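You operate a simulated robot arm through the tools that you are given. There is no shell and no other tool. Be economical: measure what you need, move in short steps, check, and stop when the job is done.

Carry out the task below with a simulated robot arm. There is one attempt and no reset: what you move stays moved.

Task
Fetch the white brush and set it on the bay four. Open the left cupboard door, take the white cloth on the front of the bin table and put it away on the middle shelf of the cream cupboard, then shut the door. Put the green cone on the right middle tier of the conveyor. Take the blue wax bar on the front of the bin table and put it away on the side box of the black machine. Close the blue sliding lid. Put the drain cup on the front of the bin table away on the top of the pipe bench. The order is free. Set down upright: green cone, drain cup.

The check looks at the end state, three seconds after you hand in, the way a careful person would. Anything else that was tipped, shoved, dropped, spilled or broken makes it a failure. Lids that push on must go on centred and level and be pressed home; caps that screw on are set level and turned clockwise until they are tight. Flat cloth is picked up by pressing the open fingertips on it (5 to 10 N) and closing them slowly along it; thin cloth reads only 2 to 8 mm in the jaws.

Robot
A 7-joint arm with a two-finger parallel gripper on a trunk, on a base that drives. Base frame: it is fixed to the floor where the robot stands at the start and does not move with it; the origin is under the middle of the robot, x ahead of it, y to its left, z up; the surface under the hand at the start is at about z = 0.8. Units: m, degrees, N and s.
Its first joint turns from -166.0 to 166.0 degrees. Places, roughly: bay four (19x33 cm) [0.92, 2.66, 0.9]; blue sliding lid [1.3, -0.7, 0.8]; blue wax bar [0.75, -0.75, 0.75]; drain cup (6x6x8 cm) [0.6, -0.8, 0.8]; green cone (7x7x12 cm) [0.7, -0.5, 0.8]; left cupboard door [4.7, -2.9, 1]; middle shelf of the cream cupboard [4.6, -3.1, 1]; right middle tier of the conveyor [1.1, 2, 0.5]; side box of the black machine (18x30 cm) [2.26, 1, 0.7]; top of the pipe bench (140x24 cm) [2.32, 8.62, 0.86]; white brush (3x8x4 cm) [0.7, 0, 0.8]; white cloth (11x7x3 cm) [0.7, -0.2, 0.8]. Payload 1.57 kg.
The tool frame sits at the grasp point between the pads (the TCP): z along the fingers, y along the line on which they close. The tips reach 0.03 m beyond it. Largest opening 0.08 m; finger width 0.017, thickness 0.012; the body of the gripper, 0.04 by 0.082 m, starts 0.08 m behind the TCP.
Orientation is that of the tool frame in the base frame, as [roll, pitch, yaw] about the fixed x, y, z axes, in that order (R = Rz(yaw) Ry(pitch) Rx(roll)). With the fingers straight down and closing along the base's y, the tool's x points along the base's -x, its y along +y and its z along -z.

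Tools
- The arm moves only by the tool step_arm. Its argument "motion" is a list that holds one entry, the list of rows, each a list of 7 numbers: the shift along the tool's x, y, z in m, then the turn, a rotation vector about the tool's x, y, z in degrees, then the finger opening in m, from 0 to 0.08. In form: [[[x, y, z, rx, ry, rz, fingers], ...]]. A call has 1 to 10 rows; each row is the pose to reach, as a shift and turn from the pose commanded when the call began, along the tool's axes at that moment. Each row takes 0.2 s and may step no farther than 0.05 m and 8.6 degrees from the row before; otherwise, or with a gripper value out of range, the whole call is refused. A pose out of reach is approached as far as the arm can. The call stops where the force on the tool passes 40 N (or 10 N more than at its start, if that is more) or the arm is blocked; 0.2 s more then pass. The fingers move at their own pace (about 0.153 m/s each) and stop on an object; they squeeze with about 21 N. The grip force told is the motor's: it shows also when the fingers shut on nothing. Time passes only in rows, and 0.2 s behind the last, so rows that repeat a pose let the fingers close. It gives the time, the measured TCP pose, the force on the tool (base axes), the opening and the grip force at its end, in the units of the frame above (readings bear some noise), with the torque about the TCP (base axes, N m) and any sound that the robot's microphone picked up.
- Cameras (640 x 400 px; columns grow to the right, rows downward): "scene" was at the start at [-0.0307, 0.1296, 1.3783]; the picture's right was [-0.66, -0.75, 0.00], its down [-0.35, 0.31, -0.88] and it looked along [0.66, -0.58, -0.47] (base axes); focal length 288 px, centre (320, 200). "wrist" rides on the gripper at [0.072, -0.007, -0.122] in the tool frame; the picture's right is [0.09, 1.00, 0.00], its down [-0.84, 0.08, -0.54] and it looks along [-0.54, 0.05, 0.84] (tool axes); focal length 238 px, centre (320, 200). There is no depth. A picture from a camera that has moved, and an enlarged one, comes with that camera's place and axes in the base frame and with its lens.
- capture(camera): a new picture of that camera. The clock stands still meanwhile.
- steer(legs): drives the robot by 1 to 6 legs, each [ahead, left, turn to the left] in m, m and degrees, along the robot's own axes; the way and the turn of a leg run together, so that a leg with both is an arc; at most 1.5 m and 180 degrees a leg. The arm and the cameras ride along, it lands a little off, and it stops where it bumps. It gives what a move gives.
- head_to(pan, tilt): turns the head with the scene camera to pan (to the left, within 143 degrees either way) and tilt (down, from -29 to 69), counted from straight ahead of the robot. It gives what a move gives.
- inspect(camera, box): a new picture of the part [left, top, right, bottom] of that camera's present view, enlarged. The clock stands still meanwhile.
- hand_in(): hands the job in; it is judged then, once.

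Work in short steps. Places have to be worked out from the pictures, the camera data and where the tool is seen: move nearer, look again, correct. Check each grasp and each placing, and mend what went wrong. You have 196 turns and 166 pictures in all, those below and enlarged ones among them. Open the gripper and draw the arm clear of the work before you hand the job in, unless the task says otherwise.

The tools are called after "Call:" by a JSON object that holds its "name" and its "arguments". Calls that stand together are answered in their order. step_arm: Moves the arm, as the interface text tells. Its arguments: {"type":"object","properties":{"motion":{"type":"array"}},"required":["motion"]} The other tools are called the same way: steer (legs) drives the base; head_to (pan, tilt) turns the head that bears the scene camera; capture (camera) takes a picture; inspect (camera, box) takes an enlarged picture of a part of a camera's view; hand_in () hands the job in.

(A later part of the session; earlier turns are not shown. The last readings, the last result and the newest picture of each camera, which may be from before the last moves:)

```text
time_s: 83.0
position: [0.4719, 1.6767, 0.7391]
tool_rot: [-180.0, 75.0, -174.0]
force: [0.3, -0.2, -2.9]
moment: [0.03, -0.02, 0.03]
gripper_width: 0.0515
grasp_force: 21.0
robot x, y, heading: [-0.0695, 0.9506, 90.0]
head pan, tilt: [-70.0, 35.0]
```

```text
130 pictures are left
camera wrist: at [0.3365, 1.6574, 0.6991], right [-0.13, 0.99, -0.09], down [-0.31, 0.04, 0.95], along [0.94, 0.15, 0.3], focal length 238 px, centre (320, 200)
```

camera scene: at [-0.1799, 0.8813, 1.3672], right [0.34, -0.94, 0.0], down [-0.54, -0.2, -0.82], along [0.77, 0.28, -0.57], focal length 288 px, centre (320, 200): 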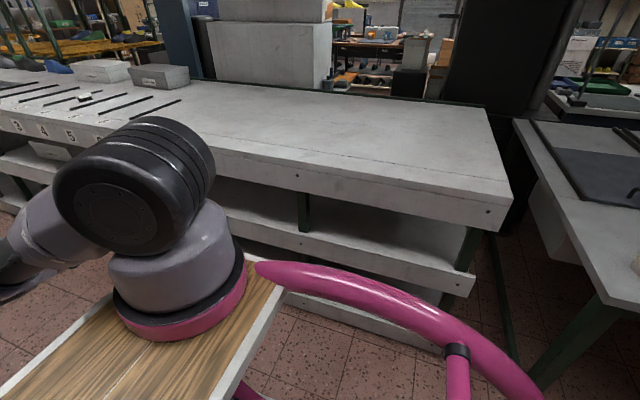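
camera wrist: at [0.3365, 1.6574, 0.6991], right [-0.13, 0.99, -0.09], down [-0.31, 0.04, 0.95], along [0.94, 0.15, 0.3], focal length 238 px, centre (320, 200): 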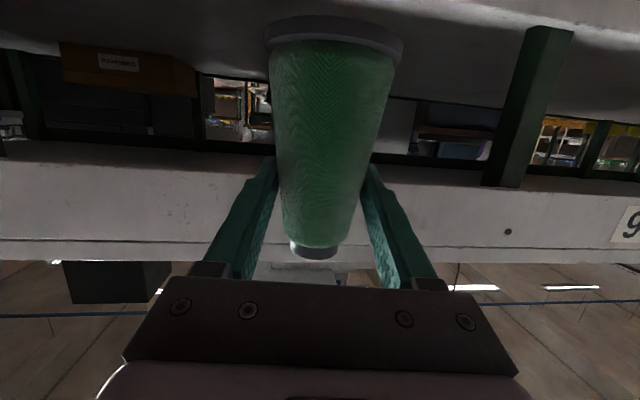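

The tier surface is at z≈0.555. I lower to 3 cm clearance, strafe the base 0.2 m toward the conveyor, then check.

Call:
{"name": "step_arm", "arguments": {"motion": [[[0.036, 0, 0.0095, 0, 0, 0, 0], [0.0705, 0, 0.019, 0, 0, 0, 0], [0.0705, 0, 0.019, 0, 0, 0, 0]]]}}

Call:
{"name": "steer", "arguments": {"legs": [[0, -0.2, 0]]}}

Call:
{"name": "capture", "arguments": {"camera": "wrist"}}

Call:
{"name": "capture", "arguments": {"camera": "scene"}}

```text
time_s: 83.8
position: [0.4717, 1.6787, 0.6635]
tool_rot: [-179.9, 75.0, -174.1]
force: [-0.8, 0.9, -1.8]
moment: [0.03, 0.02, 0.01]
gripper_width: 0.0512
grasp_force: 21.4
robot x, y, heading: [-0.0737, 0.9478, 90.0]
head pan, tilt: [-70.0, 35.0]
```

```text
time_s: 85.4
position: [0.6682, 1.6809, 0.6628]
tool_rot: [-179.9, 75.1, -173.8]
force: [-0.2, 0.6, -2.2]
moment: [-0.02, 0.04, -0.03]
gripper_width: 0.0514
grasp_force: 21.1
robot x, y, heading: [0.1281, 0.9515, 90.4]
head pan, tilt: [-70.0, 35.0]
```

```text
129 pictures are left
camera wrist: at [0.5337, 1.6601, 0.6244], right [-0.13, 0.99, -0.09], down [-0.31, 0.04, 0.95], along [0.94, 0.15, 0.3], focal length 238 px, centre (320, 200)
```

wrist: 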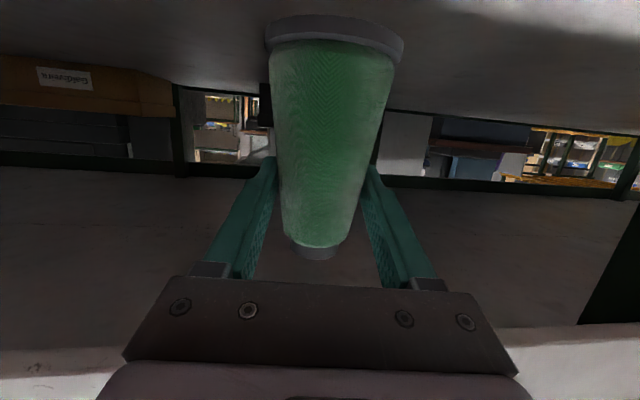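

```text
128 pictures are left
camera scene: at [0.0197, 0.8813, 1.3672], right [0.35, -0.94, 0.0], down [-0.54, -0.2, -0.82], along [0.77, 0.28, -0.57], focal length 288 px, centre (320, 200)
```

scene: 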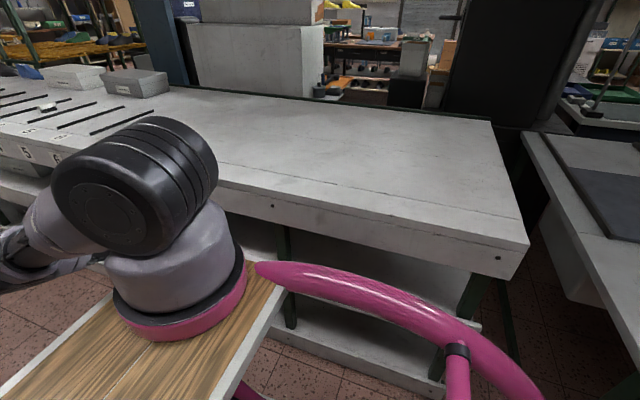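

The cone is inside the tier. I push it 15 cm deeper, horizontally.

Call:
{"name": "step_arm", "arguments": {"motion": [[[-0.0096, -0.004, 0.036, 0, 0, 0, 0], [-0.0192, -0.0078, 0.0721, 0, 0, 0, 0], [-0.0288, -0.0118, 0.1081, 0, 0, 0, 0], [-0.0384, -0.0157, 0.1442, 0, 0, 0, 0], [-0.0384, -0.0157, 0.1442, 0, 0, 0, 0]]]}}

Call:
{"name": "capture", "arguments": {"camera": "wrist"}}

```text
time_s: 86.6
position: [0.8179, 1.6795, 0.6618]
tool_rot: [-179.9, 75.0, -173.6]
force: [0.0, 0.3, -2.3]
moment: [-0.01, 0.0, 0.01]
gripper_width: 0.0509
grasp_force: 21.4
robot x, y, heading: [0.1257, 0.9513, 90.1]
head pan, tilt: [-70.0, 35.0]
```

```text
127 pictures are left
camera wrist: at [0.6835, 1.66, 0.623], right [-0.13, 0.99, -0.09], down [-0.31, 0.04, 0.95], along [0.94, 0.15, 0.3], focal length 238 px, centre (320, 200)
```

wrist: 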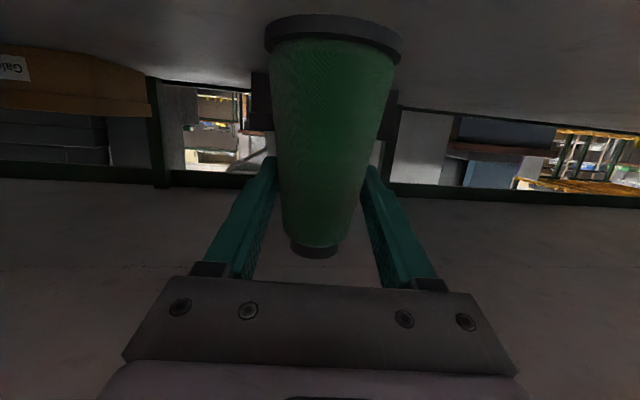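

Now I lower gently toward the tier surface.

Call:
{"name": "step_arm", "arguments": {"motion": [[[0.0097, 0, 0.0026, 0, 0, 0, 0], [0.0193, 0, 0.0052, 0, 0, 0, 0], [0.0242, 0, 0.0065, 0, 0, 0, 0], [0.028, 0, 0.0075, 0, 0, 0, 0]]]}}

```text
time_s: 87.6
position: [0.8185, 1.6802, 0.6331]
tool_rot: [-179.8, 75.0, -173.7]
force: [0.4, 0.0, -2.5]
moment: [-0.01, 0.02, 0.01]
gripper_width: 0.0511
grasp_force: 21.3
robot x, y, heading: [0.1275, 0.948, 90.3]
head pan, tilt: [-70.0, 35.0]
```

No contact yet; I continue in 3 mm steps.

Call:
{"name": "step_arm", "arguments": {"motion": [[[0.003, 0, 0.0008, 0, 0, 0, 0], [0.006, 0, 0.0016, 0, 0, 0, 0], [0.009, 0, 0.0024, 0, 0, 0, 0], [0.012, 0, 0.0032, 0, 0, 0, 0]]]}}

Call:
{"name": "capture", "arguments": {"camera": "wrist"}}

```text
time_s: 88.6
position: [0.8186, 1.6818, 0.6199]
tool_rot: [179.9, 75.0, -173.9]
force: [0.3, 0.1, -1.4]
moment: [0.0, 0.0, 0.04]
gripper_width: 0.0516
grasp_force: 21.3
robot x, y, heading: [0.1268, 0.9504, 90.4]
head pan, tilt: [-70.0, 35.0]
```

```text
126 pictures are left
camera wrist: at [0.6836, 1.6605, 0.582], right [-0.13, 0.99, -0.09], down [-0.31, 0.04, 0.95], along [0.94, 0.15, 0.3], focal length 238 px, centre (320, 200)
```

wrist: 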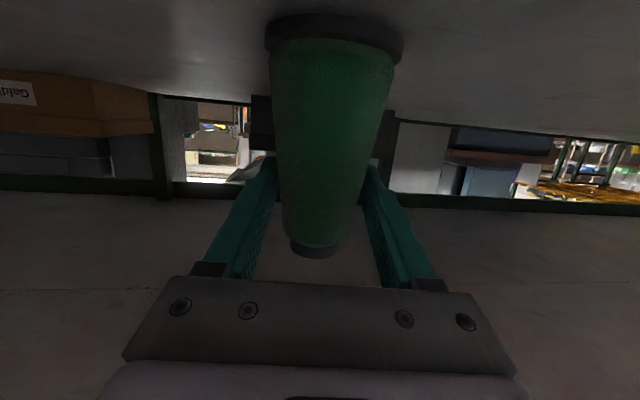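

Still free. I continue down.

Call:
{"name": "step_arm", "arguments": {"motion": [[[0.004, 0, 0.0011, 0, 0, 0, 0], [0.008, 0, 0.0021, 0, 0, 0, 0], [0.012, 0, 0.0032, 0, 0, 0, 0]]]}}

Call:
{"name": "step_arm", "arguments": {"motion": [[[0.003, 0, 0.0008, 0, 0, 0, 0], [0.006, 0, 0.0016, 0, 0, 0, 0]]]}}

Call:
{"name": "step_arm", "arguments": {"motion": [[[0.003, 0, 0.0008, 0, 0, 0, 0], [0.006, 0, 0.0016, 0, 0, 0, 0]]]}}

Call:
{"name": "capture", "arguments": {"camera": "wrist"}}

```text
time_s: 89.4
position: [0.8206, 1.6821, 0.6146]
tool_rot: [179.0, 75.5, -174.8]
force: [2.6, -0.5, 6.9]
moment: [0.06, -0.08, 0.02]
gripper_width: 0.0515
grasp_force: 21.2
robot x, y, heading: [0.1263, 0.9546, 90.2]
head pan, tilt: [-70.0, 35.0]
stopped in row 3: the force on the tool passed its limit at 52 N (the readings are from after the stop); the commanded pose is now the measured one
```

```text
time_s: 89.9
position: [0.8235, 1.684, 0.6145]
tool_rot: [178.4, 75.8, -175.4]
force: [3.1, 0.4, 6.5]
moment: [-0.14, -0.23, 0.06]
gripper_width: 0.0518
grasp_force: 21.3
robot x, y, heading: [0.1244, 0.9524, 90.5]
head pan, tilt: [-70.0, 35.0]
stopped in row 2: the force on the tool passed its limit at 54 N (the readings are from after the stop); the commanded pose is now the measured one
```

```text
time_s: 90.4
position: [0.8246, 1.6874, 0.6129]
tool_rot: [177.5, 76.1, -176.2]
force: [2.7, -0.1, 7.0]
moment: [-0.05, -0.04, 0.09]
gripper_width: 0.0521
grasp_force: 20.8
robot x, y, heading: [0.1264, 0.9511, 90.3]
head pan, tilt: [-70.0, 35.0]
stopped in row 2: the force on the tool passed its limit at 40 N (the readings are from after the stop); the commanded pose is now the measured one
```

```text
125 pictures are left
camera wrist: at [0.6897, 1.6662, 0.5716], right [-0.13, 0.99, -0.08], down [-0.33, 0.03, 0.94], along [0.94, 0.15, 0.32], focal length 238 px, centre (320, 200)
```

wrist: 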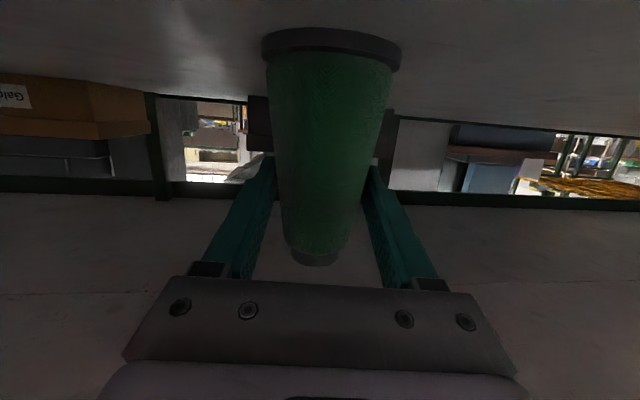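

Contact at TCP z≈0.614 (tier ≈0.538), as expected from the cone's height. I relieve slightly and open the fingers.

Call:
{"name": "step_arm", "arguments": {"motion": [[[0, 0, 0, 0, 0, 0, 0.053], [0, 0, 0, 0, 0, 0, 0.056], [0, 0, 0, 0, 0, 0, 0.065], [0, 0, 0, 0, 0, 0, 0.08], [0, 0, 0, 0, 0, 0, 0.08]]]}}

Call:
{"name": "capture", "arguments": {"camera": "wrist"}}

```text
time_s: 91.6
position: [0.8225, 1.6861, 0.6103]
tool_rot: [177.8, 76.0, -176.2]
force: [0.0, 0.5, -0.9]
moment: [0.01, 0.01, 0.0]
gripper_width: 0.0797
grasp_force: 0.0
robot x, y, heading: [0.1242, 0.9507, 90.1]
head pan, tilt: [-70.0, 35.0]
```

```text
124 pictures are left
camera wrist: at [0.6891, 1.6656, 0.5704], right [-0.13, 0.99, -0.08], down [-0.33, 0.03, 0.94], along [0.94, 0.15, 0.32], focal length 238 px, centre (320, 200)
```

wrist: 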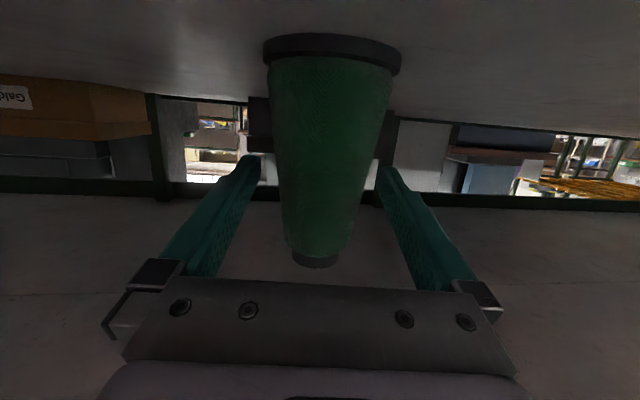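

The cone stands free. I withdraw horizontally 15 cm, then strafe the base away.

Call:
{"name": "step_arm", "arguments": {"motion": [[[0.0079, 0, -0.0368, 0, 0, 0, 0.08], [0.0158, 0, -0.0735, 0, 0, 0, 0.08], [0.0236, 0, -0.11, 0, 0, 0, 0.08], [0.0315, 0, -0.147, 0, 0, 0, 0.08]]]}}

Call:
{"name": "steer", "arguments": {"legs": [[0, 0.22, 0]]}}

Call:
{"name": "capture", "arguments": {"camera": "wrist"}}

```text
time_s: 91.9
position: [0.8202, 1.6816, 0.6146]
tool_rot: [177.3, 76.5, -176.9]
force: [-0.8, -0.2, 2.4]
moment: [-0.11, 0.45, 0.16]
gripper_width: 0.0797
grasp_force: 0.1
robot x, y, heading: [0.1283, 0.9501, 90.5]
head pan, tilt: [-70.0, 35.0]
stopped in row 1: the force on the tool passed its limit at 77 N (the readings are from after the stop); the commanded pose is now the measured one
```

```text
time_s: 93.6
position: [0.6021, 1.6795, 0.6153]
tool_rot: [177.1, 76.4, -177.2]
force: [0.1, 0.2, 0.4]
moment: [-0.03, 0.01, -0.03]
gripper_width: 0.08
grasp_force: 0.0
robot x, y, heading: [-0.0937, 0.9501, 89.8]
head pan, tilt: [-70.0, 35.0]
```

```text
123 pictures are left
camera wrist: at [0.4686, 1.6613, 0.5728], right [-0.12, 0.99, -0.08], down [-0.34, 0.03, 0.94], along [0.93, 0.14, 0.33], focal length 238 px, centre (320, 200)
```

wrist: 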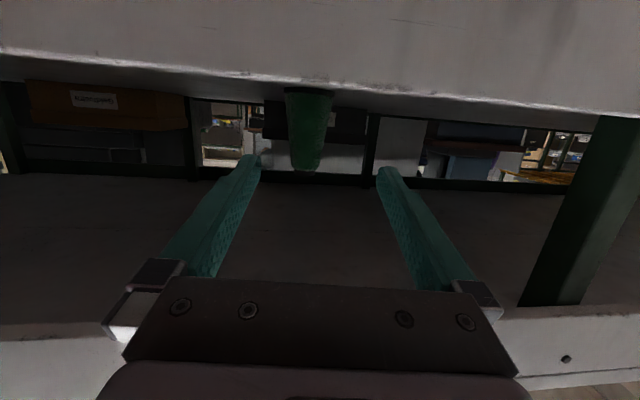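

The cone still stands on the tier. I draw the arm back and raise it out of the gap.

Call:
{"name": "step_arm", "arguments": {"motion": [[[0.007, 0, -0.029, 0, 0, 0, 0.08], [0.014, 0, -0.058, 0, 0, 0, 0.08], [-0.03, 0, -0.069, 0, 0, 0, 0.08], [-0.0734, 0, -0.079, 0, 0, 0, 0.08], [-0.117, 0, -0.09, 0, 0, 0, 0.08], [-0.161, 0, -0.1, 0, 0, 0, 0.08], [-0.2045, 0, -0.111, 0, 0, 0, 0.08], [-0.248, 0, -0.1216, 0, 0, 0, 0.08], [-0.292, 0, -0.132, 0, 0, 0, 0.08], [-0.336, 0, -0.143, 0, 0, 0, 0.08]]]}}

Call:
{"name": "head_to", "arguments": {"pan": -50, "tilt": 40}}

Call:
{"name": "capture", "arguments": {"camera": "scene"}}

```text
time_s: 95.8
position: [0.5424, 1.6691, 0.9721]
tool_rot: [177.4, 76.3, -176.9]
force: [-0.3, 1.3, -0.7]
moment: [0.0, -0.04, -0.02]
gripper_width: 0.0801
grasp_force: 0.0
robot x, y, heading: [-0.0973, 0.9508, 90.1]
head pan, tilt: [-70.0, 35.0]
```

```text
time_s: 96.6
position: [0.5435, 1.6689, 0.9716]
tool_rot: [177.1, 76.4, -177.2]
force: [-0.6, -0.2, -0.2]
moment: [0.01, 0.01, 0.02]
gripper_width: 0.0802
grasp_force: 0.1
robot x, y, heading: [-0.0929, 0.9502, 90.0]
head pan, tilt: [-50.0, 40.0]
```

```text
122 pictures are left
camera scene: at [-0.2183, 0.9054, 1.3597], right [0.64, -0.77, 0.0], down [-0.49, -0.41, -0.77], along [0.59, 0.49, -0.64], focal length 288 px, centre (320, 200)
```

scene: 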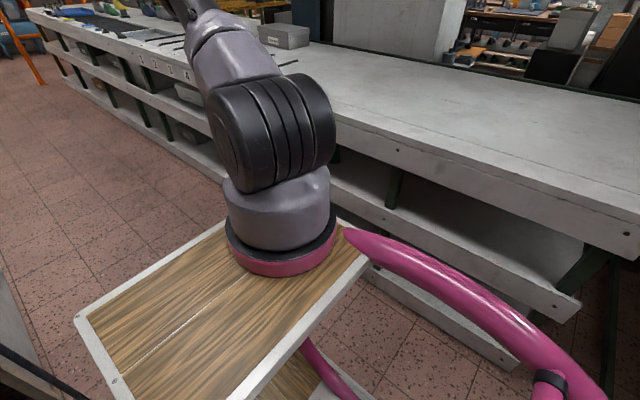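

Cone done. I untilt the tool to vertical and raise it for the drive back.

Call:
{"name": "step_arm", "arguments": {"motion": [[[-0.02, 0, -0.005, 0, 8.5, 0, 0.08], [-0.04, 0, -0.01, 0, 17, 0, 0.08], [-0.06, 0, -0.015, 0, 25.5, 0, 0.08], [-0.08, 0, -0.02, 0, 34, 0, 0.08], [-0.1, 0, -0.025, 0, 42.5, 0, 0.08], [-0.12, 0, -0.03, 0, 51, 0, 0.08], [-0.14, 0, -0.035, 0, 59.5, 0, 0.08], [-0.14, 0, -0.035, 0, 68, 0, 0.08], [-0.14, 0, -0.035, 0, 76.3, 0, 0.08]]]}}

Call:
{"name": "steer", "arguments": {"legs": [[-1.2, 0, 0], [0, 0.05, -90]]}}

Call:
{"name": "capture", "arguments": {"camera": "wrist"}}

Call:
{"name": "head_to", "arguments": {"pan": -20, "tilt": 30}}

Call:
{"name": "capture", "arguments": {"camera": "scene"}}

```text
time_s: 98.6
position: [0.5413, 1.6694, 1.1193]
tool_rot: [179.3, -0.1, -174.4]
force: [-1.3, -0.2, -0.2]
moment: [-0.01, -0.06, 0.04]
gripper_width: 0.0801
grasp_force: 0.2
robot x, y, heading: [-0.0945, 0.9495, 90.0]
head pan, tilt: [-50.0, 40.0]
```

```text
time_s: 108.4
position: [0.6114, -0.8095, 1.1196]
tool_rot: [179.3, 0.1, 97.6]
force: [-0.4, 0.6, -0.6]
moment: [-0.01, -0.03, 0.0]
gripper_width: 0.0798
grasp_force: 0.2
robot x, y, heading: [-0.1273, -0.1973, 1.6]
head pan, tilt: [-50.0, 40.0]
```

```text
121 pictures are left
camera wrist: at [0.5935, -0.7387, 1.2406], right [0.98, 0.22, 0.01], down [0.18, -0.82, 0.54], along [0.13, -0.53, -0.84], focal length 238 px, centre (320, 200)
```

wrist: 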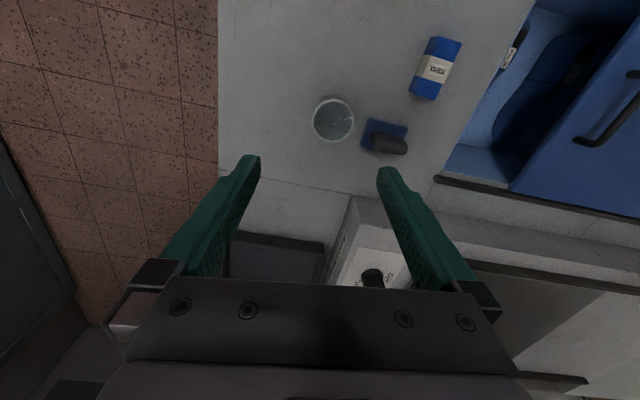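

```text
time_s: 109.3
position: [0.6121, -0.8103, 1.119]
tool_rot: [179.3, -0.1, 97.5]
force: [-1.3, -0.2, -0.2]
moment: [0.01, 0.01, 0.01]
gripper_width: 0.0802
grasp_force: 0.2
robot x, y, heading: [-0.1272, -0.1961, 2.0]
head pan, tilt: [-20.0, 30.0]
```

```text
120 pictures are left
camera scene: at [-0.1459, -0.0387, 1.375], right [-0.31, -0.95, 0.0], down [-0.48, 0.16, -0.87], along [0.82, -0.27, -0.5], focal length 288 px, centre (320, 200)
```

scene: 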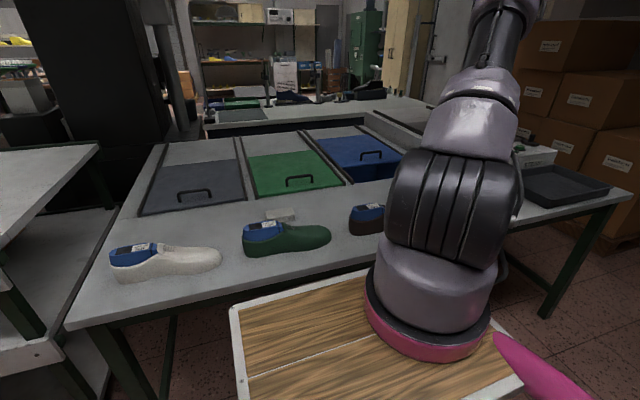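

The blue lid is slid back: its front edge is at x≈1.06, handle bar at about (1.08, −0.67…−0.78); the bin front is x≈0.89, so it must be pulled about 0.17 m toward −x. I drive in front of it and swing the arm over.

Call:
{"name": "steer", "arguments": {"legs": [[0, -0.53, -1.8], [0.11, 0, 0]]}}

Call:
{"name": "step_arm", "arguments": {"motion": [[[-0.003, 0.0, 0, 0, 0, 0, 0.08]]]}}

Call:
{"name": "capture", "arguments": {"camera": "scene"}}

```text
time_s: 113.2
position: [0.6996, -1.371, 1.1197]
tool_rot: [179.3, 0.0, 95.0]
force: [-0.3, 0.6, 0.0]
moment: [0.02, -0.02, -0.01]
gripper_width: 0.0803
grasp_force: 0.2
robot x, y, heading: [-0.0119, -0.7288, -0.7]
head pan, tilt: [-20.0, 30.0]
```

```text
time_s: 113.6
position: [0.7009, -1.3744, 1.1192]
tool_rot: [179.4, 0.2, 95.0]
force: [-0.6, 0.5, -0.4]
moment: [0.0, -0.04, 0.0]
gripper_width: 0.0802
grasp_force: 0.1
robot x, y, heading: [-0.0091, -0.7277, -0.4]
head pan, tilt: [-20.0, 30.0]
```

```text
119 pictures are left
camera scene: at [-0.0227, -0.568, 1.375], right [-0.35, -0.94, 0.0], down [-0.47, 0.18, -0.87], along [0.81, -0.3, -0.5], focal length 288 px, centre (320, 200)
```

scene: 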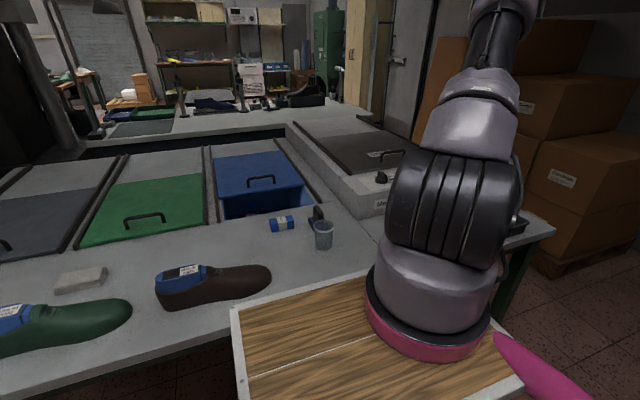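

I swing the tool to above the bin in two calls.

Call:
{"name": "step_arm", "arguments": {"motion": [[[0.045, 0.015, 0, 0, 0, 0.5, 0.08], [0.09, 0.03, 0, 0, 0, 1, 0.08], [0.135, 0.045, 0, 0, 0, 1.5, 0.08], [0.18, 0.06, 0, 0, 0, 2, 0.08], [0.225, 0.075, 0, 0, 0, 3, 0.08], [0.27, 0.09, 0, 0, 0, 4, 0.08], [0.315, 0.105, 0, 0, 0, 5, 0.08], [0.36, 0.12, 0, 0, 0, 5, 0.08], [0.405, 0.135, 0, 0, 0, 5, 0.08], [0.45, 0.15, 0, 0, 0, 5, 0.08]]]}}

Call:
{"name": "step_arm", "arguments": {"motion": [[[0.04, 0.02, 0, 0, 0, 0, 0.08], [0.08, 0.04, 0, 0, 0, 0, 0.08], [0.12, 0.06, 0, 0, 0, 0, 0.08], [0.155, 0.08, 0, 0, 0, 0, 0.08], [0.17, 0.1, 0, 0, 0, 0, 0.08]]]}}

Call:
{"name": "capture", "arguments": {"camera": "wrist"}}

```text
time_s: 115.8
position: [0.8117, -0.9138, 1.12]
tool_rot: [179.3, 0.0, 90.0]
force: [0.6, -0.2, -0.4]
moment: [0.08, -0.02, -0.01]
gripper_width: 0.0799
grasp_force: 0.0
robot x, y, heading: [-0.0076, -0.7235, -0.5]
head pan, tilt: [-20.0, 30.0]
```

```text
time_s: 117.0
position: [0.9108, -0.7423, 1.1216]
tool_rot: [179.3, 0.1, 90.0]
force: [0.3, -0.2, 0.6]
moment: [0.01, -0.04, -0.01]
gripper_width: 0.0799
grasp_force: 0.1
robot x, y, heading: [-0.008, -0.7283, -0.4]
head pan, tilt: [-20.0, 30.0]
```

```text
118 pictures are left
camera wrist: at [0.9028, -0.6696, 1.2426], right [1.0, 0.09, 0.01], down [0.07, -0.84, 0.54], along [0.06, -0.54, -0.84], focal length 238 px, centre (320, 200)
```

wrist: 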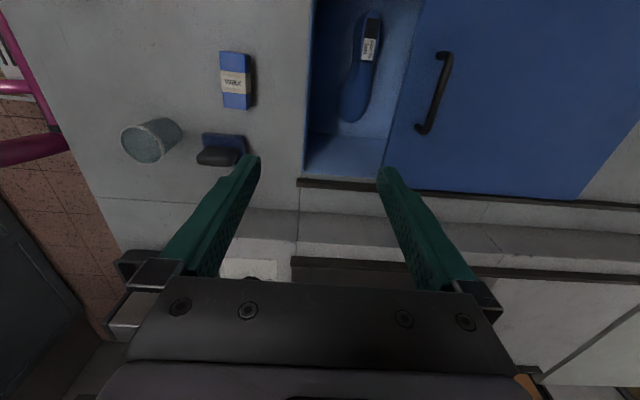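

Handle bar is at x≈1.094, y −0.773…−0.663. I tilt the tool 25° forward for reach and go toward it.

Call:
{"name": "step_arm", "arguments": {"motion": [[[0.005, 0.03, 0.02, -6, 0, 0, 0.06], [0.01, 0.06, 0.04, -12, 0, 0, 0.06], [0.015, 0.09, 0.07, -18, 0, 0, 0.06], [0.02, 0.12, 0.1, -25, 0, 0, 0.06], [0.024, 0.15, 0.13, -25, 0, 0, 0.06], [0.024, 0.18, 0.16, -25, 0, 0, 0.06], [0.024, 0.18, 0.16, -25, 0, 0, 0.06]]]}}

Call:
{"name": "capture", "arguments": {"camera": "wrist"}}

Call:
{"name": "capture", "arguments": {"camera": "scene"}}

```text
time_s: 118.6
position: [1.0922, -0.7176, 0.9632]
tool_rot: [154.4, 0.2, 90.0]
force: [-0.9, -0.1, 0.1]
moment: [0.02, 0.02, -0.03]
gripper_width: 0.0601
grasp_force: 0.1
robot x, y, heading: [-0.0074, -0.7261, -0.4]
head pan, tilt: [-20.0, 30.0]
```

```text
117 pictures are left
camera wrist: at [1.0332, -0.6441, 1.069], right [0.9, 0.09, 0.43], down [-0.17, -0.84, 0.52], along [0.41, -0.54, -0.73], focal length 238 px, centre (320, 200)
```

wrist: 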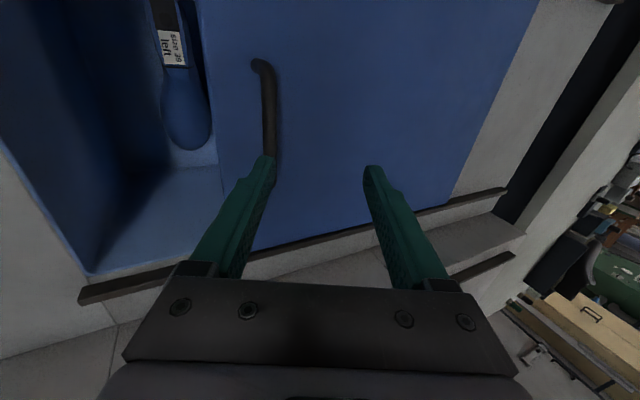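

```text
116 pictures are left
camera scene: at [-0.0228, -0.5678, 1.375], right [-0.35, -0.94, 0.0], down [-0.47, 0.18, -0.87], along [0.81, -0.3, -0.5], focal length 288 px, centre (320, 200)
```

scene: 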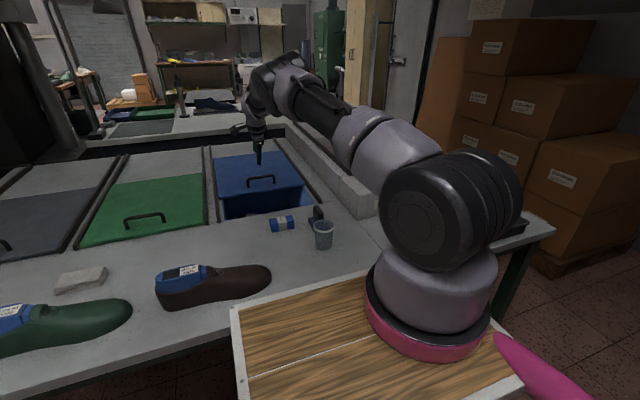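

Reach is fine. I line up so that the approach along the tool axis hits the bar, then advance.

Call:
{"name": "step_arm", "arguments": {"motion": [[[0, -0.025, -0.012, 0, 0, 0, 0.06], [0, -0.05, -0.023, 0, 0, 0, 0.06], [0, -0.05, 0.01, 0, 0, 0, 0.06], [0, -0.05, 0.04, 0, 0, 0, 0.06], [0, -0.05, 0.065, 0, 0, 0, 0.06], [0, -0.05, 0.065, 0, 0, 0, 0.06]]]}}

Call:
{"name": "capture", "arguments": {"camera": "wrist"}}

Call:
{"name": "inspect", "arguments": {"camera": "scene", "box": [180, 110, 340, 230]}}

```text
time_s: 120.0
position: [1.0757, -0.7183, 0.8824]
tool_rot: [154.3, 0.1, 89.9]
force: [-0.8, 0.4, 0.3]
moment: [0.01, -0.02, 0.0]
gripper_width: 0.0602
grasp_force: 0.0
robot x, y, heading: [-0.0123, -0.7275, -0.8]
head pan, tilt: [-20.0, 30.0]
```

```text
115 pictures are left
camera wrist: at [1.0174, -0.645, 0.9882], right [0.9, 0.09, 0.43], down [-0.17, -0.84, 0.52], along [0.41, -0.54, -0.74], focal length 238 px, centre (320, 200)
```

wrist: 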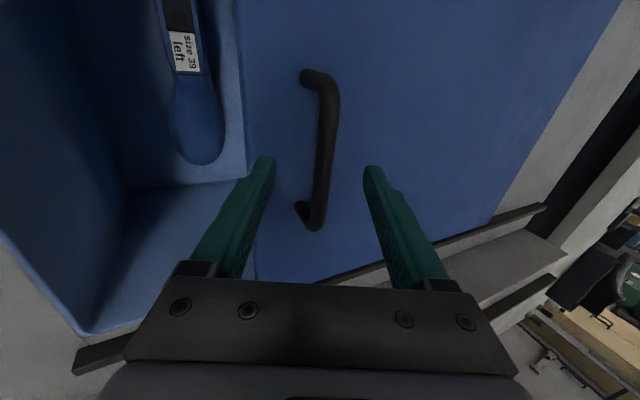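

```text
3.33 times, centred on (260, 170) of scene
camera zoom: at [-0.0228, -0.5678, 1.375], right [-0.35, -0.94, 0.0], down [-0.47, 0.18, -0.87], along [0.81, -0.3, -0.5], focal length 959 px, centre (520, 300)
```

zoom: 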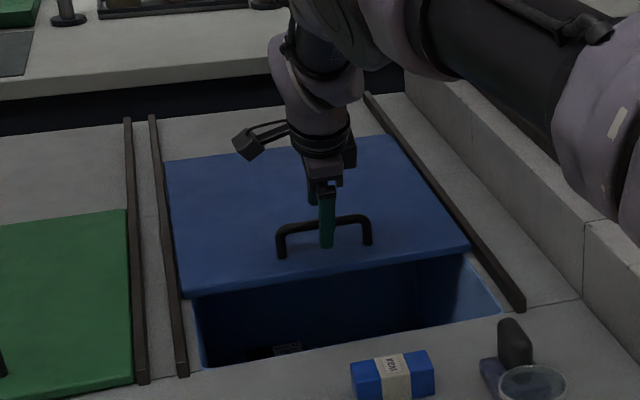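

The bar is between the fingers. I advance 2 cm more and close on it.

Call:
{"name": "step_arm", "arguments": {"motion": [[[0, 0, 0.01, 0, 0, 0, 0.06], [0, 0, 0.02, 0, 0, 0, 0.06], [0, 0, 0.02, 0, 0, 0, 0.03], [0, 0, 0.02, 0, 0, 0, 0.0], [0, 0, 0.02, 0, 0, 0, 0.0]]]}}

Call:
{"name": "capture", "arguments": {"camera": "wrist"}}

```text
time_s: 121.2
position: [1.0843, -0.7187, 0.8667]
tool_rot: [154.3, 0.1, 90.0]
force: [1.5, 0.5, 3.3]
moment: [-0.1, -0.05, -0.36]
gripper_width: 0.0125
grasp_force: 29.6
robot x, y, heading: [-0.0108, -0.7249, -0.5]
head pan, tilt: [-20.0, 30.0]
```

```text
113 pictures are left
camera wrist: at [1.026, -0.6458, 0.9723], right [0.9, 0.09, 0.43], down [-0.17, -0.84, 0.52], along [0.41, -0.54, -0.73], focal length 238 px, centre (320, 200)
```

wrist: 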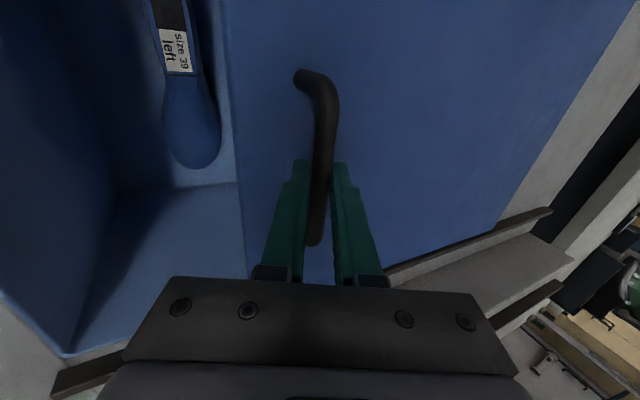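

Handle gripped (12.5 mm). I pull it straight toward −x.

Call:
{"name": "step_arm", "arguments": {"motion": [[[0, -0.009, -0.0043, 0, 0, 0, 0], [0, -0.018, -0.0087, 0, 0, 0, 0], [0, -0.036, -0.0174, 0, 0, 0, 0], [0, -0.054, -0.026, 0, 0, 0, 0], [0, -0.072, -0.0347, 0, 0, 0, 0], [0, -0.09, -0.0434, 0, 0, 0, 0], [0, -0.108, -0.052, 0, 0, 0, 0], [0, -0.117, -0.0564, 0, 0, 0, 0]]]}}

Call:
{"name": "inspect", "arguments": {"camera": "scene", "box": [80, 110, 340, 260]}}

```text
time_s: 123.0
position: [0.9541, -0.7181, 0.8659]
tool_rot: [154.3, 0.1, 90.0]
force: [1.7, -2.4, 7.8]
moment: [-0.19, 0.0, -0.37]
gripper_width: 0.0128
grasp_force: 29.9
robot x, y, heading: [-0.0089, -0.7264, -0.6]
head pan, tilt: [-20.0, 30.0]
```

```text
2.46 times, centred on (210, 185) of scene
camera zoom: at [-0.023, -0.568, 1.375], right [-0.35, -0.94, 0.0], down [-0.47, 0.18, -0.87], along [0.81, -0.3, -0.5], focal length 708 px, centre (591, 237)
```

zoom: 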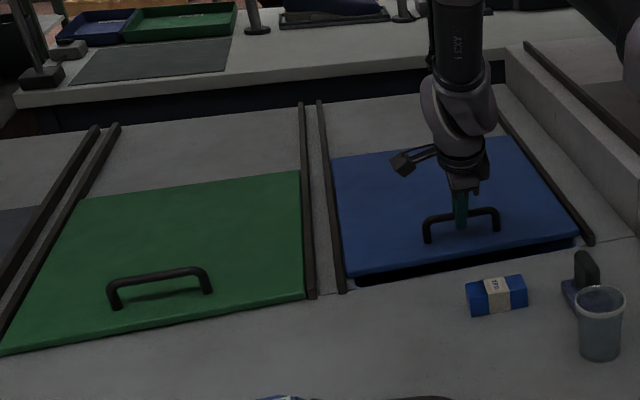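

Moved 13 cm; a small gap remains. I keep pulling until it stops.

Call:
{"name": "step_arm", "arguments": {"motion": [[[0, -0.009, -0.0043, 0, 0, 0, 0], [0, -0.018, -0.0087, 0, 0, 0, 0], [0, -0.027, -0.013, 0, 0, 0, 0], [0, -0.036, -0.0174, 0, 0, 0, 0], [0, -0.045, -0.0217, 0, 0, 0, 0]]]}}

Call:
{"name": "inspect", "arguments": {"camera": "scene", "box": [80, 110, 340, 260]}}

```text
time_s: 124.0
position: [0.9223, -0.7188, 0.8653]
tool_rot: [153.7, 0.2, 90.0]
force: [19.8, 2.8, -16.6]
moment: [0.28, -0.14, -0.34]
gripper_width: 0.0127
grasp_force: 29.4
robot x, y, heading: [-0.0108, -0.726, -0.4]
head pan, tilt: [-20.0, 30.0]
stopped in row 5: the force on the tool passed its limit at 51 N (the readings are from after the stop); the commanded pose is now the measured one
```

```text
2.46 times, centred on (210, 185) of scene
camera zoom: at [-0.0208, -0.5677, 1.375], right [-0.35, -0.94, 0.0], down [-0.47, 0.18, -0.87], along [0.81, -0.3, -0.5], focal length 708 px, centre (591, 237)
```

zoom: 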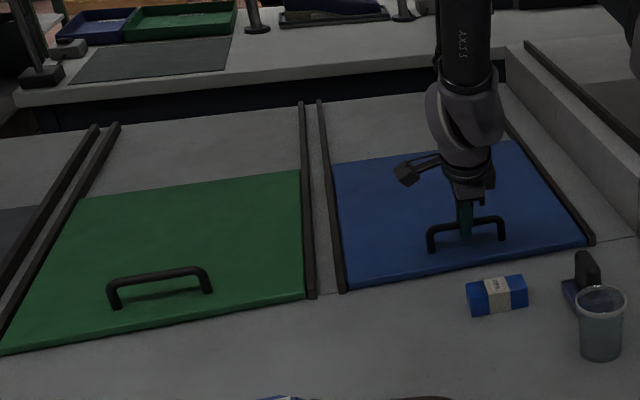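

It hit its stop and is flush with the rail ends like the green one. I release and back off along the tool axis, then level the tool.

Call:
{"name": "step_arm", "arguments": {"motion": [[[0, 0, 0, 0, 0, 0, 0.03], [0, 0, 0, 0, 0, 0, 0.06], [0, 0, -0.04, 0, 0, 0, 0.06], [0, 0, -0.08, 0, 0, 0, 0.06], [0, 0, -0.12, 0, 0, 0, 0.06], [0, 0, -0.15, 8.5, 0, 0, 0.08], [0, 0, -0.15, 17, 0, 0, 0.08], [0, 0, -0.15, 25.7, 0, 0, 0.08], [0, 0, -0.15, 25.7, 0, 0, 0.08]]]}}

Call:
{"name": "capture", "arguments": {"camera": "wrist"}}

```text
refused: row 8 steps farther than a row can; nothing moved
```

```text
110 pictures are left
camera wrist: at [0.8617, -0.6456, 0.9717], right [0.89, 0.1, 0.44], down [-0.17, -0.84, 0.52], along [0.42, -0.54, -0.73], focal length 238 px, centre (320, 200)
```

wrist: 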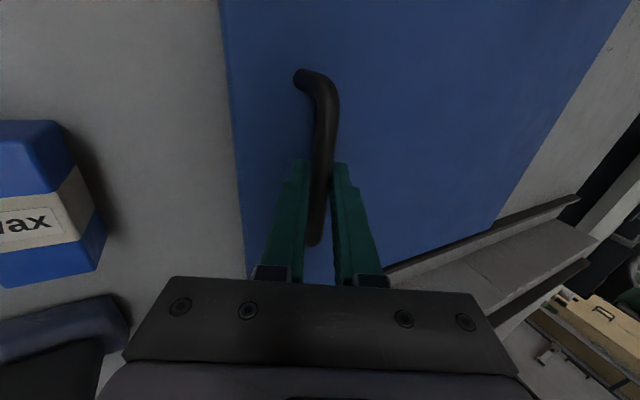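

Step too big in the last rotation; I repeat with smaller turns.

Call:
{"name": "step_arm", "arguments": {"motion": [[[0, 0, 0, 0, 0, 0, 0.03], [0, 0, 0, 0, 0, 0, 0.06], [0, 0, -0.04, 0, 0, 0, 0.06], [0, 0, -0.08, 0, 0, 0, 0.06], [0, 0, -0.12, 0, 0, 0, 0.06], [0, 0, -0.15, 7, 0, 0, 0.08], [0, 0, -0.15, 14, 0, 0, 0.08], [0, 0, -0.15, 20, 0, 0, 0.08], [0, 0, -0.15, 26, 0, 0, 0.08]]]}}

Call:
{"name": "capture", "arguments": {"camera": "wrist"}}

```text
time_s: 126.0
position: [0.8528, -0.7183, 1.0012]
tool_rot: [179.7, 0.2, 90.1]
force: [0.1, 0.4, 0.1]
moment: [0.0, -0.04, 0.01]
gripper_width: 0.0798
grasp_force: 0.1
robot x, y, heading: [-0.0123, -0.7296, -0.6]
head pan, tilt: [-20.0, 30.0]
```

```text
109 pictures are left
camera wrist: at [0.8463, -0.6451, 1.1231], right [1.0, 0.09, 0.0], down [0.08, -0.84, 0.54], along [0.06, -0.54, -0.84], focal length 238 px, centre (320, 200)
```

wrist: 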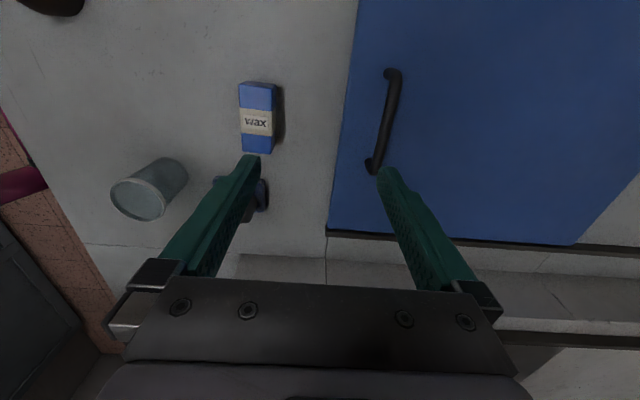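

Lid closed. The wax bar is at about (0.780, −0.725), its long axis along y – fits the present finger direction. I descend over it.

Call:
{"name": "step_arm", "arguments": {"motion": [[[-0.003, -0.03, 0.02, 0, 0, 0, 0.08], [-0.007, -0.06, 0.04, 0, 0, 0, 0.08], [-0.007, -0.073, 0.08, 0, 0, 0, 0.08], [-0.007, -0.073, 0.12, 0, 0, 0, 0.08], [-0.007, -0.073, 0.13, 0, 0, 0, 0.08]]]}}

Call:
{"name": "capture", "arguments": {"camera": "wrist"}}

```text
time_s: 127.2
position: [0.7816, -0.7257, 0.8705]
tool_rot: [179.6, 0.1, 90.1]
force: [-0.3, -0.4, 0.3]
moment: [0.02, -0.02, -0.02]
gripper_width: 0.08
grasp_force: 0.0
robot x, y, heading: [-0.0092, -0.7278, -0.3]
head pan, tilt: [-20.0, 30.0]
```

```text
108 pictures are left
camera wrist: at [0.7742, -0.6527, 0.9918], right [1.0, 0.09, 0.01], down [0.08, -0.84, 0.54], along [0.06, -0.54, -0.84], focal length 238 px, centre (320, 200)
```

wrist: 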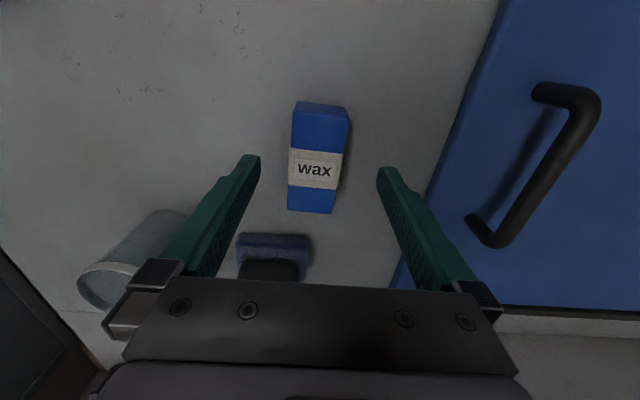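

Aligned. Down 3.4 cm and close.

Call:
{"name": "step_arm", "arguments": {"motion": [[[0, 0, 0.017, 0, 0, 0, 0.08], [0, 0, 0.034, 0, 0, 0, 0.08], [0, 0, 0.034, 0, 0, 0, 0.04], [0, 0, 0.034, 0, 0, 0, 0.01], [0, 0, 0.034, 0, 0, 0, 0.0], [0, 0, 0.034, 0, 0, 0, 0.0]]]}}

Call:
{"name": "step_arm", "arguments": {"motion": [[[0, 0, -0.04, 0, 0, 0, 0], [0, 0, -0.08, 0, 0, 0, 0], [0, 0, -0.13, 0, 0, 0, 0], [0, 0, -0.18, 0, 0, 0, 0], [0, 0, -0.23, 0, 0, 0, 0], [0, 0, -0.26, 0, 0, 0, 0]]]}}

Call:
{"name": "capture", "arguments": {"camera": "wrist"}}

Call:
{"name": "head_to", "arguments": {"pan": 25, "tilt": 10}}

Call:
{"name": "capture", "arguments": {"camera": "scene"}}

```text
time_s: 128.6
position: [0.7811, -0.7243, 0.8366]
tool_rot: [179.8, 0.1, 90.1]
force: [0.9, 0.7, 0.7]
moment: [0.08, -0.01, -0.03]
gripper_width: 0.0373
grasp_force: 21.0
robot x, y, heading: [-0.0084, -0.7262, -0.3]
head pan, tilt: [-20.0, 30.0]
```

```text
time_s: 130.0
position: [0.7796, -0.7256, 1.0989]
tool_rot: [179.6, 0.2, 90.2]
force: [0.6, 0.2, -2.1]
moment: [0.01, 0.03, 0.01]
gripper_width: 0.0375
grasp_force: 20.7
robot x, y, heading: [-0.008, -0.7285, -0.6]
head pan, tilt: [-20.0, 30.0]
```

```text
107 pictures are left
camera wrist: at [0.7723, -0.6525, 1.2195], right [1.0, 0.1, 0.0], down [0.08, -0.83, 0.55], along [0.06, -0.54, -0.84], focal length 238 px, centre (320, 200)
```

wrist: 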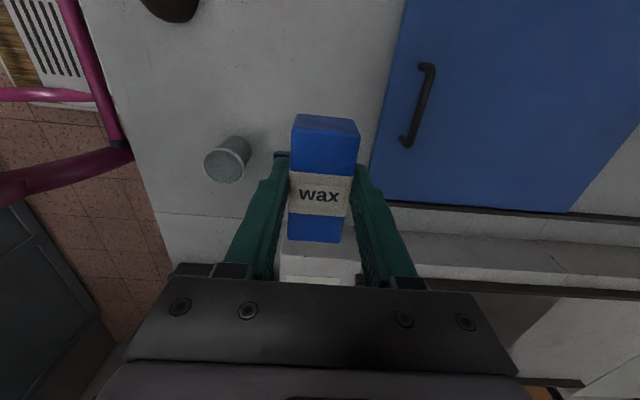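

```text
time_s: 131.1
position: [0.7806, -0.7251, 1.0977]
tool_rot: [179.6, 0.1, 90.2]
force: [-0.4, 0.3, -0.7]
moment: [0.02, -0.03, -0.01]
gripper_width: 0.0375
grasp_force: 21.1
robot x, y, heading: [-0.0087, -0.7266, -0.6]
head pan, tilt: [25.0, 10.0]
```

```text
106 pictures are left
camera scene: at [-0.0223, -0.4976, 1.4073], right [0.41, -0.91, 0.0], down [-0.16, -0.07, -0.98], along [0.9, 0.41, -0.17], focal length 288 px, centre (320, 200)
```

scene: 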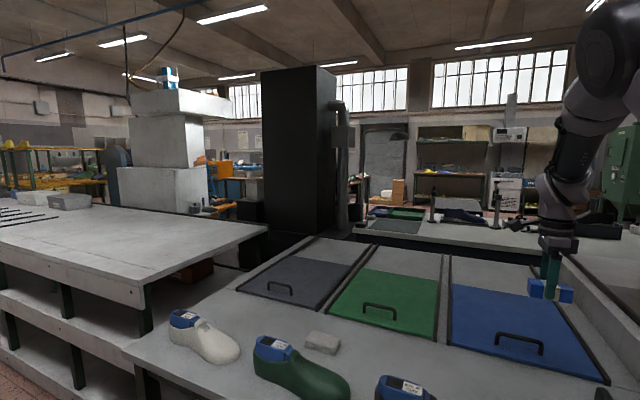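

Wax bar held (37 mm). I need the layout around the black machine; I look closer.

Call:
{"name": "inspect", "arguments": {"camera": "scene", "box": [160, 140, 380, 280]}}

Call:
{"name": "inspect", "arguments": {"camera": "scene", "box": [330, 150, 560, 290]}}

```text
2.86 times, centred on (270, 210) of scene
camera zoom: at [-0.0223, -0.4976, 1.4073], right [0.41, -0.91, 0.0], down [-0.16, -0.07, -0.98], along [0.9, 0.41, -0.17], focal length 822 px, centre (463, 171)
```

zoom: 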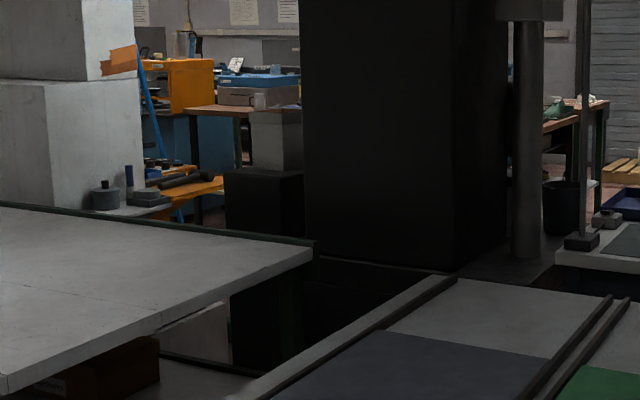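

```text
2.78 times, centred on (445, 220) of scene
camera zoom: at [-0.0223, -0.4976, 1.4073], right [0.41, -0.91, 0.0], down [-0.16, -0.07, -0.98], along [0.9, 0.41, -0.17], focal length 801 px, centre (-28, 144)
```

zoom: 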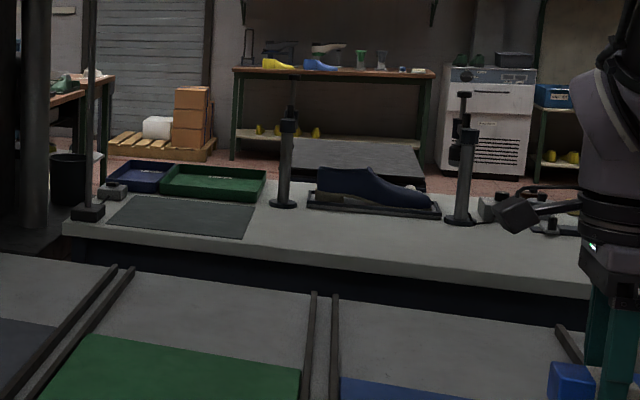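

The side box is hidden behind the conveyor; I'll go along the aisle and look from the far end. I turn to face +y and drive.

Call:
{"name": "steer", "arguments": {"legs": [[-0.12, 0, 0], [0, 0, 90], [1.5, -0.08, 0], [1.5, 0, 0], [1.2, 0, 0]]}}

Call:
{"name": "head_to", "arguments": {"pan": 0, "tilt": 15}}

Call:
{"name": "capture", "arguments": {"camera": "scene"}}

Call:
{"name": "head_to", "arguments": {"pan": -60, "tilt": 15}}

Call:
{"name": "capture", "arguments": {"camera": "scene"}}

```text
refused: leg 3 is longer than a leg can be; nothing moved
```

```text
time_s: 132.0
position: [0.7799, -0.7262, 1.099]
tool_rot: [179.8, 0.1, 90.2]
force: [0.5, -0.4, -1.1]
moment: [-0.03, 0.02, -0.03]
gripper_width: 0.0375
grasp_force: 20.8
robot x, y, heading: [-0.0087, -0.7276, -0.5]
head pan, tilt: [0.0, 15.0]
```

```text
103 pictures are left
camera scene: at [-0.0136, -0.5369, 1.3992], right [-0.01, -1.0, 0.0], down [-0.26, 0.0, -0.97], along [0.97, -0.01, -0.26], focal length 288 px, centre (320, 200)
```

scene: 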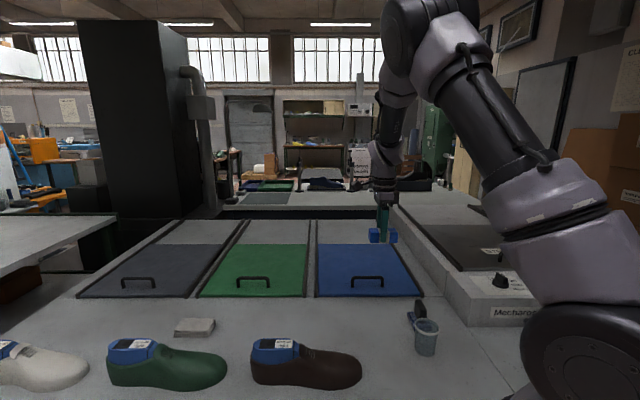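

```text
time_s: 133.3
position: [0.779, -0.7253, 1.0974]
tool_rot: [179.7, 0.1, 90.1]
force: [0.4, 0.2, -1.5]
moment: [0.01, 0.01, -0.01]
gripper_width: 0.0374
grasp_force: 21.1
robot x, y, heading: [-0.0109, -0.7287, -0.5]
head pan, tilt: [-60.0, 15.0]
```

```text
102 pictures are left
camera scene: at [-0.0611, -0.6173, 1.3992], right [-0.87, -0.49, 0.0], down [-0.13, 0.23, -0.97], along [0.47, -0.84, -0.26], focal length 288 px, centre (320, 200)
```

scene: 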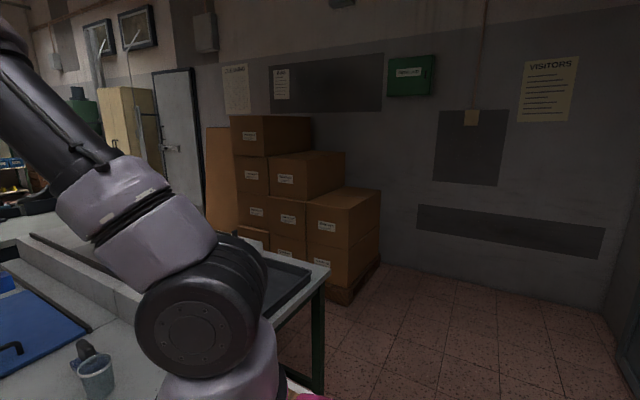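

There seems to be a ~0.8 m passage between the table's right end (y≈−1.58) and the boxes (y≈−2.4). I go look from its mouth at y≈−2.

Call:
{"name": "steer", "arguments": {"legs": [[-0.1, 0, 0], [0, -1.27, 0]]}}

Call:
{"name": "head_to", "arguments": {"pan": 0, "tilt": 20}}

Call:
{"name": "capture", "arguments": {"camera": "scene"}}

```text
time_s: 140.5
position: [0.6773, -1.9859, 1.1002]
tool_rot: [179.6, 0.1, 91.1]
force: [0.5, 0.3, -1.2]
moment: [0.03, 0.02, -0.01]
gripper_width: 0.0373
grasp_force: 20.4
robot x, y, heading: [-0.112, -1.9983, 0.1]
head pan, tilt: [-60.0, 15.0]
```

```text
time_s: 141.8
position: [0.678, -1.985, 1.0996]
tool_rot: [179.6, 0.1, 91.0]
force: [-0.7, 0.4, -0.4]
moment: [0.0, -0.01, -0.02]
gripper_width: 0.0375
grasp_force: 21.2
robot x, y, heading: [-0.1126, -2.0003, 0.3]
head pan, tilt: [0.0, 20.0]
```

```text
101 pictures are left
camera scene: at [-0.1188, -1.8093, 1.391], right [0.0, -1.0, 0.0], down [-0.34, 0.0, -0.94], along [0.94, 0.0, -0.34], focal length 288 px, centre (320, 200)
```

scene: 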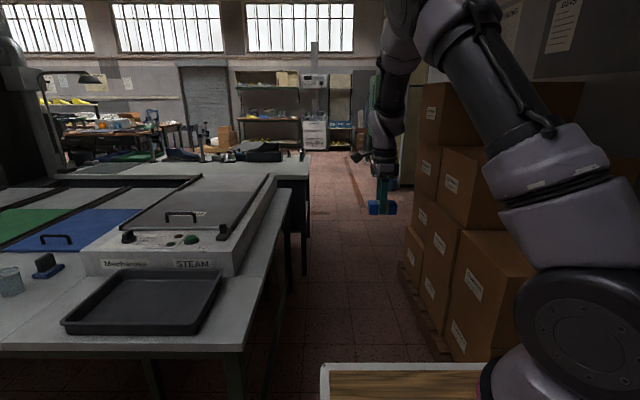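

The passage is clear (y −1.65 to −2.5). I drive through it.

Call:
{"name": "steer", "arguments": {"legs": [[0.5, -0.07, 0], [1.4, 0, 0], [1.3, 0, 0]]}}

Call:
{"name": "head_to", "arguments": {"pan": 90, "tilt": 20}}

Call:
{"name": "capture", "arguments": {"camera": "scene"}}

Call:
{"name": "head_to", "arguments": {"pan": 0, "tilt": 20}}

Call:
{"name": "capture", "arguments": {"camera": "scene"}}

Call:
{"name": "head_to", "arguments": {"pan": -45, "tilt": 15}}

Call:
{"name": "capture", "arguments": {"camera": "scene"}}

```text
time_s: 157.4
position: [3.8586, -2.0426, 1.0984]
tool_rot: [179.6, 0.0, 90.2]
force: [0.5, 0.7, -1.0]
moment: [0.0, -0.01, 0.0]
gripper_width: 0.0374
grasp_force: 20.9
robot x, y, heading: [3.0702, -2.045, -0.6]
head pan, tilt: [0.0, 20.0]
```

```text
time_s: 159.0
position: [3.8584, -2.0416, 1.0982]
tool_rot: [179.6, 0.2, 90.3]
force: [-0.2, 0.0, -0.3]
moment: [-0.01, 0.01, 0.03]
gripper_width: 0.0371
grasp_force: 21.0
robot x, y, heading: [3.0694, -2.0458, -0.6]
head pan, tilt: [90.0, 20.0]
```

```text
100 pictures are left
camera scene: at [2.9726, -1.7613, 1.391], right [1.0, -0.01, 0.0], down [0.0, -0.34, -0.94], along [0.01, 0.94, -0.34], focal length 288 px, centre (320, 200)
```

scene: 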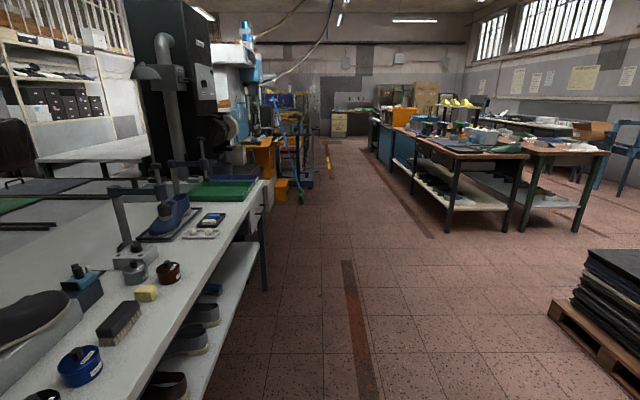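

```text
time_s: 160.7
position: [3.8592, -2.042, 1.0991]
tool_rot: [179.7, 0.1, 90.2]
force: [1.4, -0.1, -1.2]
moment: [-0.01, -0.02, -0.02]
gripper_width: 0.0375
grasp_force: 20.7
robot x, y, heading: [3.0711, -2.0425, -0.5]
head pan, tilt: [0.0, 20.0]
```

```text
99 pictures are left
camera scene: at [3.0648, -1.8551, 1.391], right [-0.01, -1.0, 0.0], down [-0.34, 0.0, -0.94], along [0.94, -0.01, -0.34], focal length 288 px, centre (320, 200)
```

scene: 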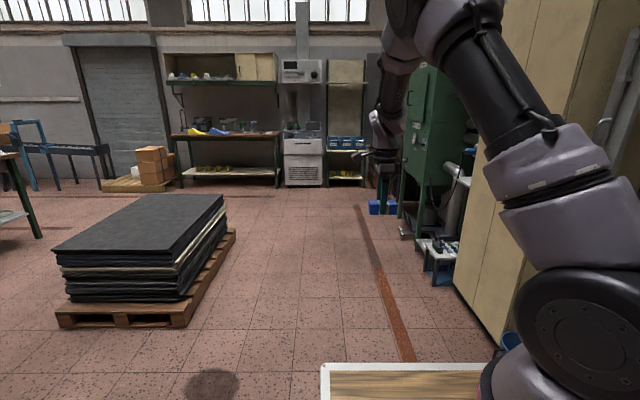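

```text
time_s: 161.8
position: [3.8595, -2.0428, 1.0989]
tool_rot: [179.7, 0.2, 90.2]
force: [-0.6, 0.5, -1.2]
moment: [0.03, -0.01, -0.01]
gripper_width: 0.0371
grasp_force: 20.7
robot x, y, heading: [3.0681, -2.0444, -0.4]
head pan, tilt: [-45.0, 15.0]
```

```text
98 pictures are left
camera scene: at [3.0373, -1.9209, 1.3992], right [-0.71, -0.7, 0.0], down [-0.18, 0.18, -0.97], along [0.68, -0.69, -0.26], focal length 288 px, centre (320, 200)
```

scene: 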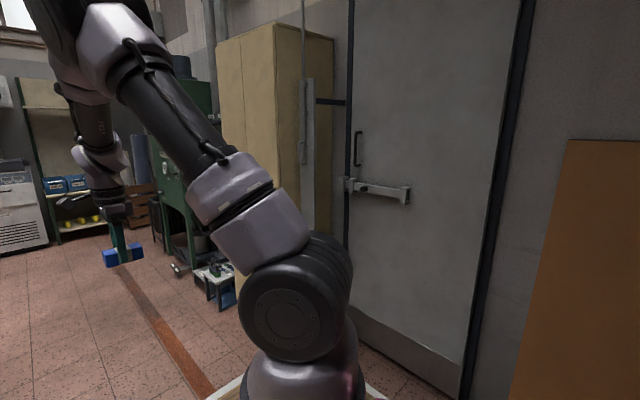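

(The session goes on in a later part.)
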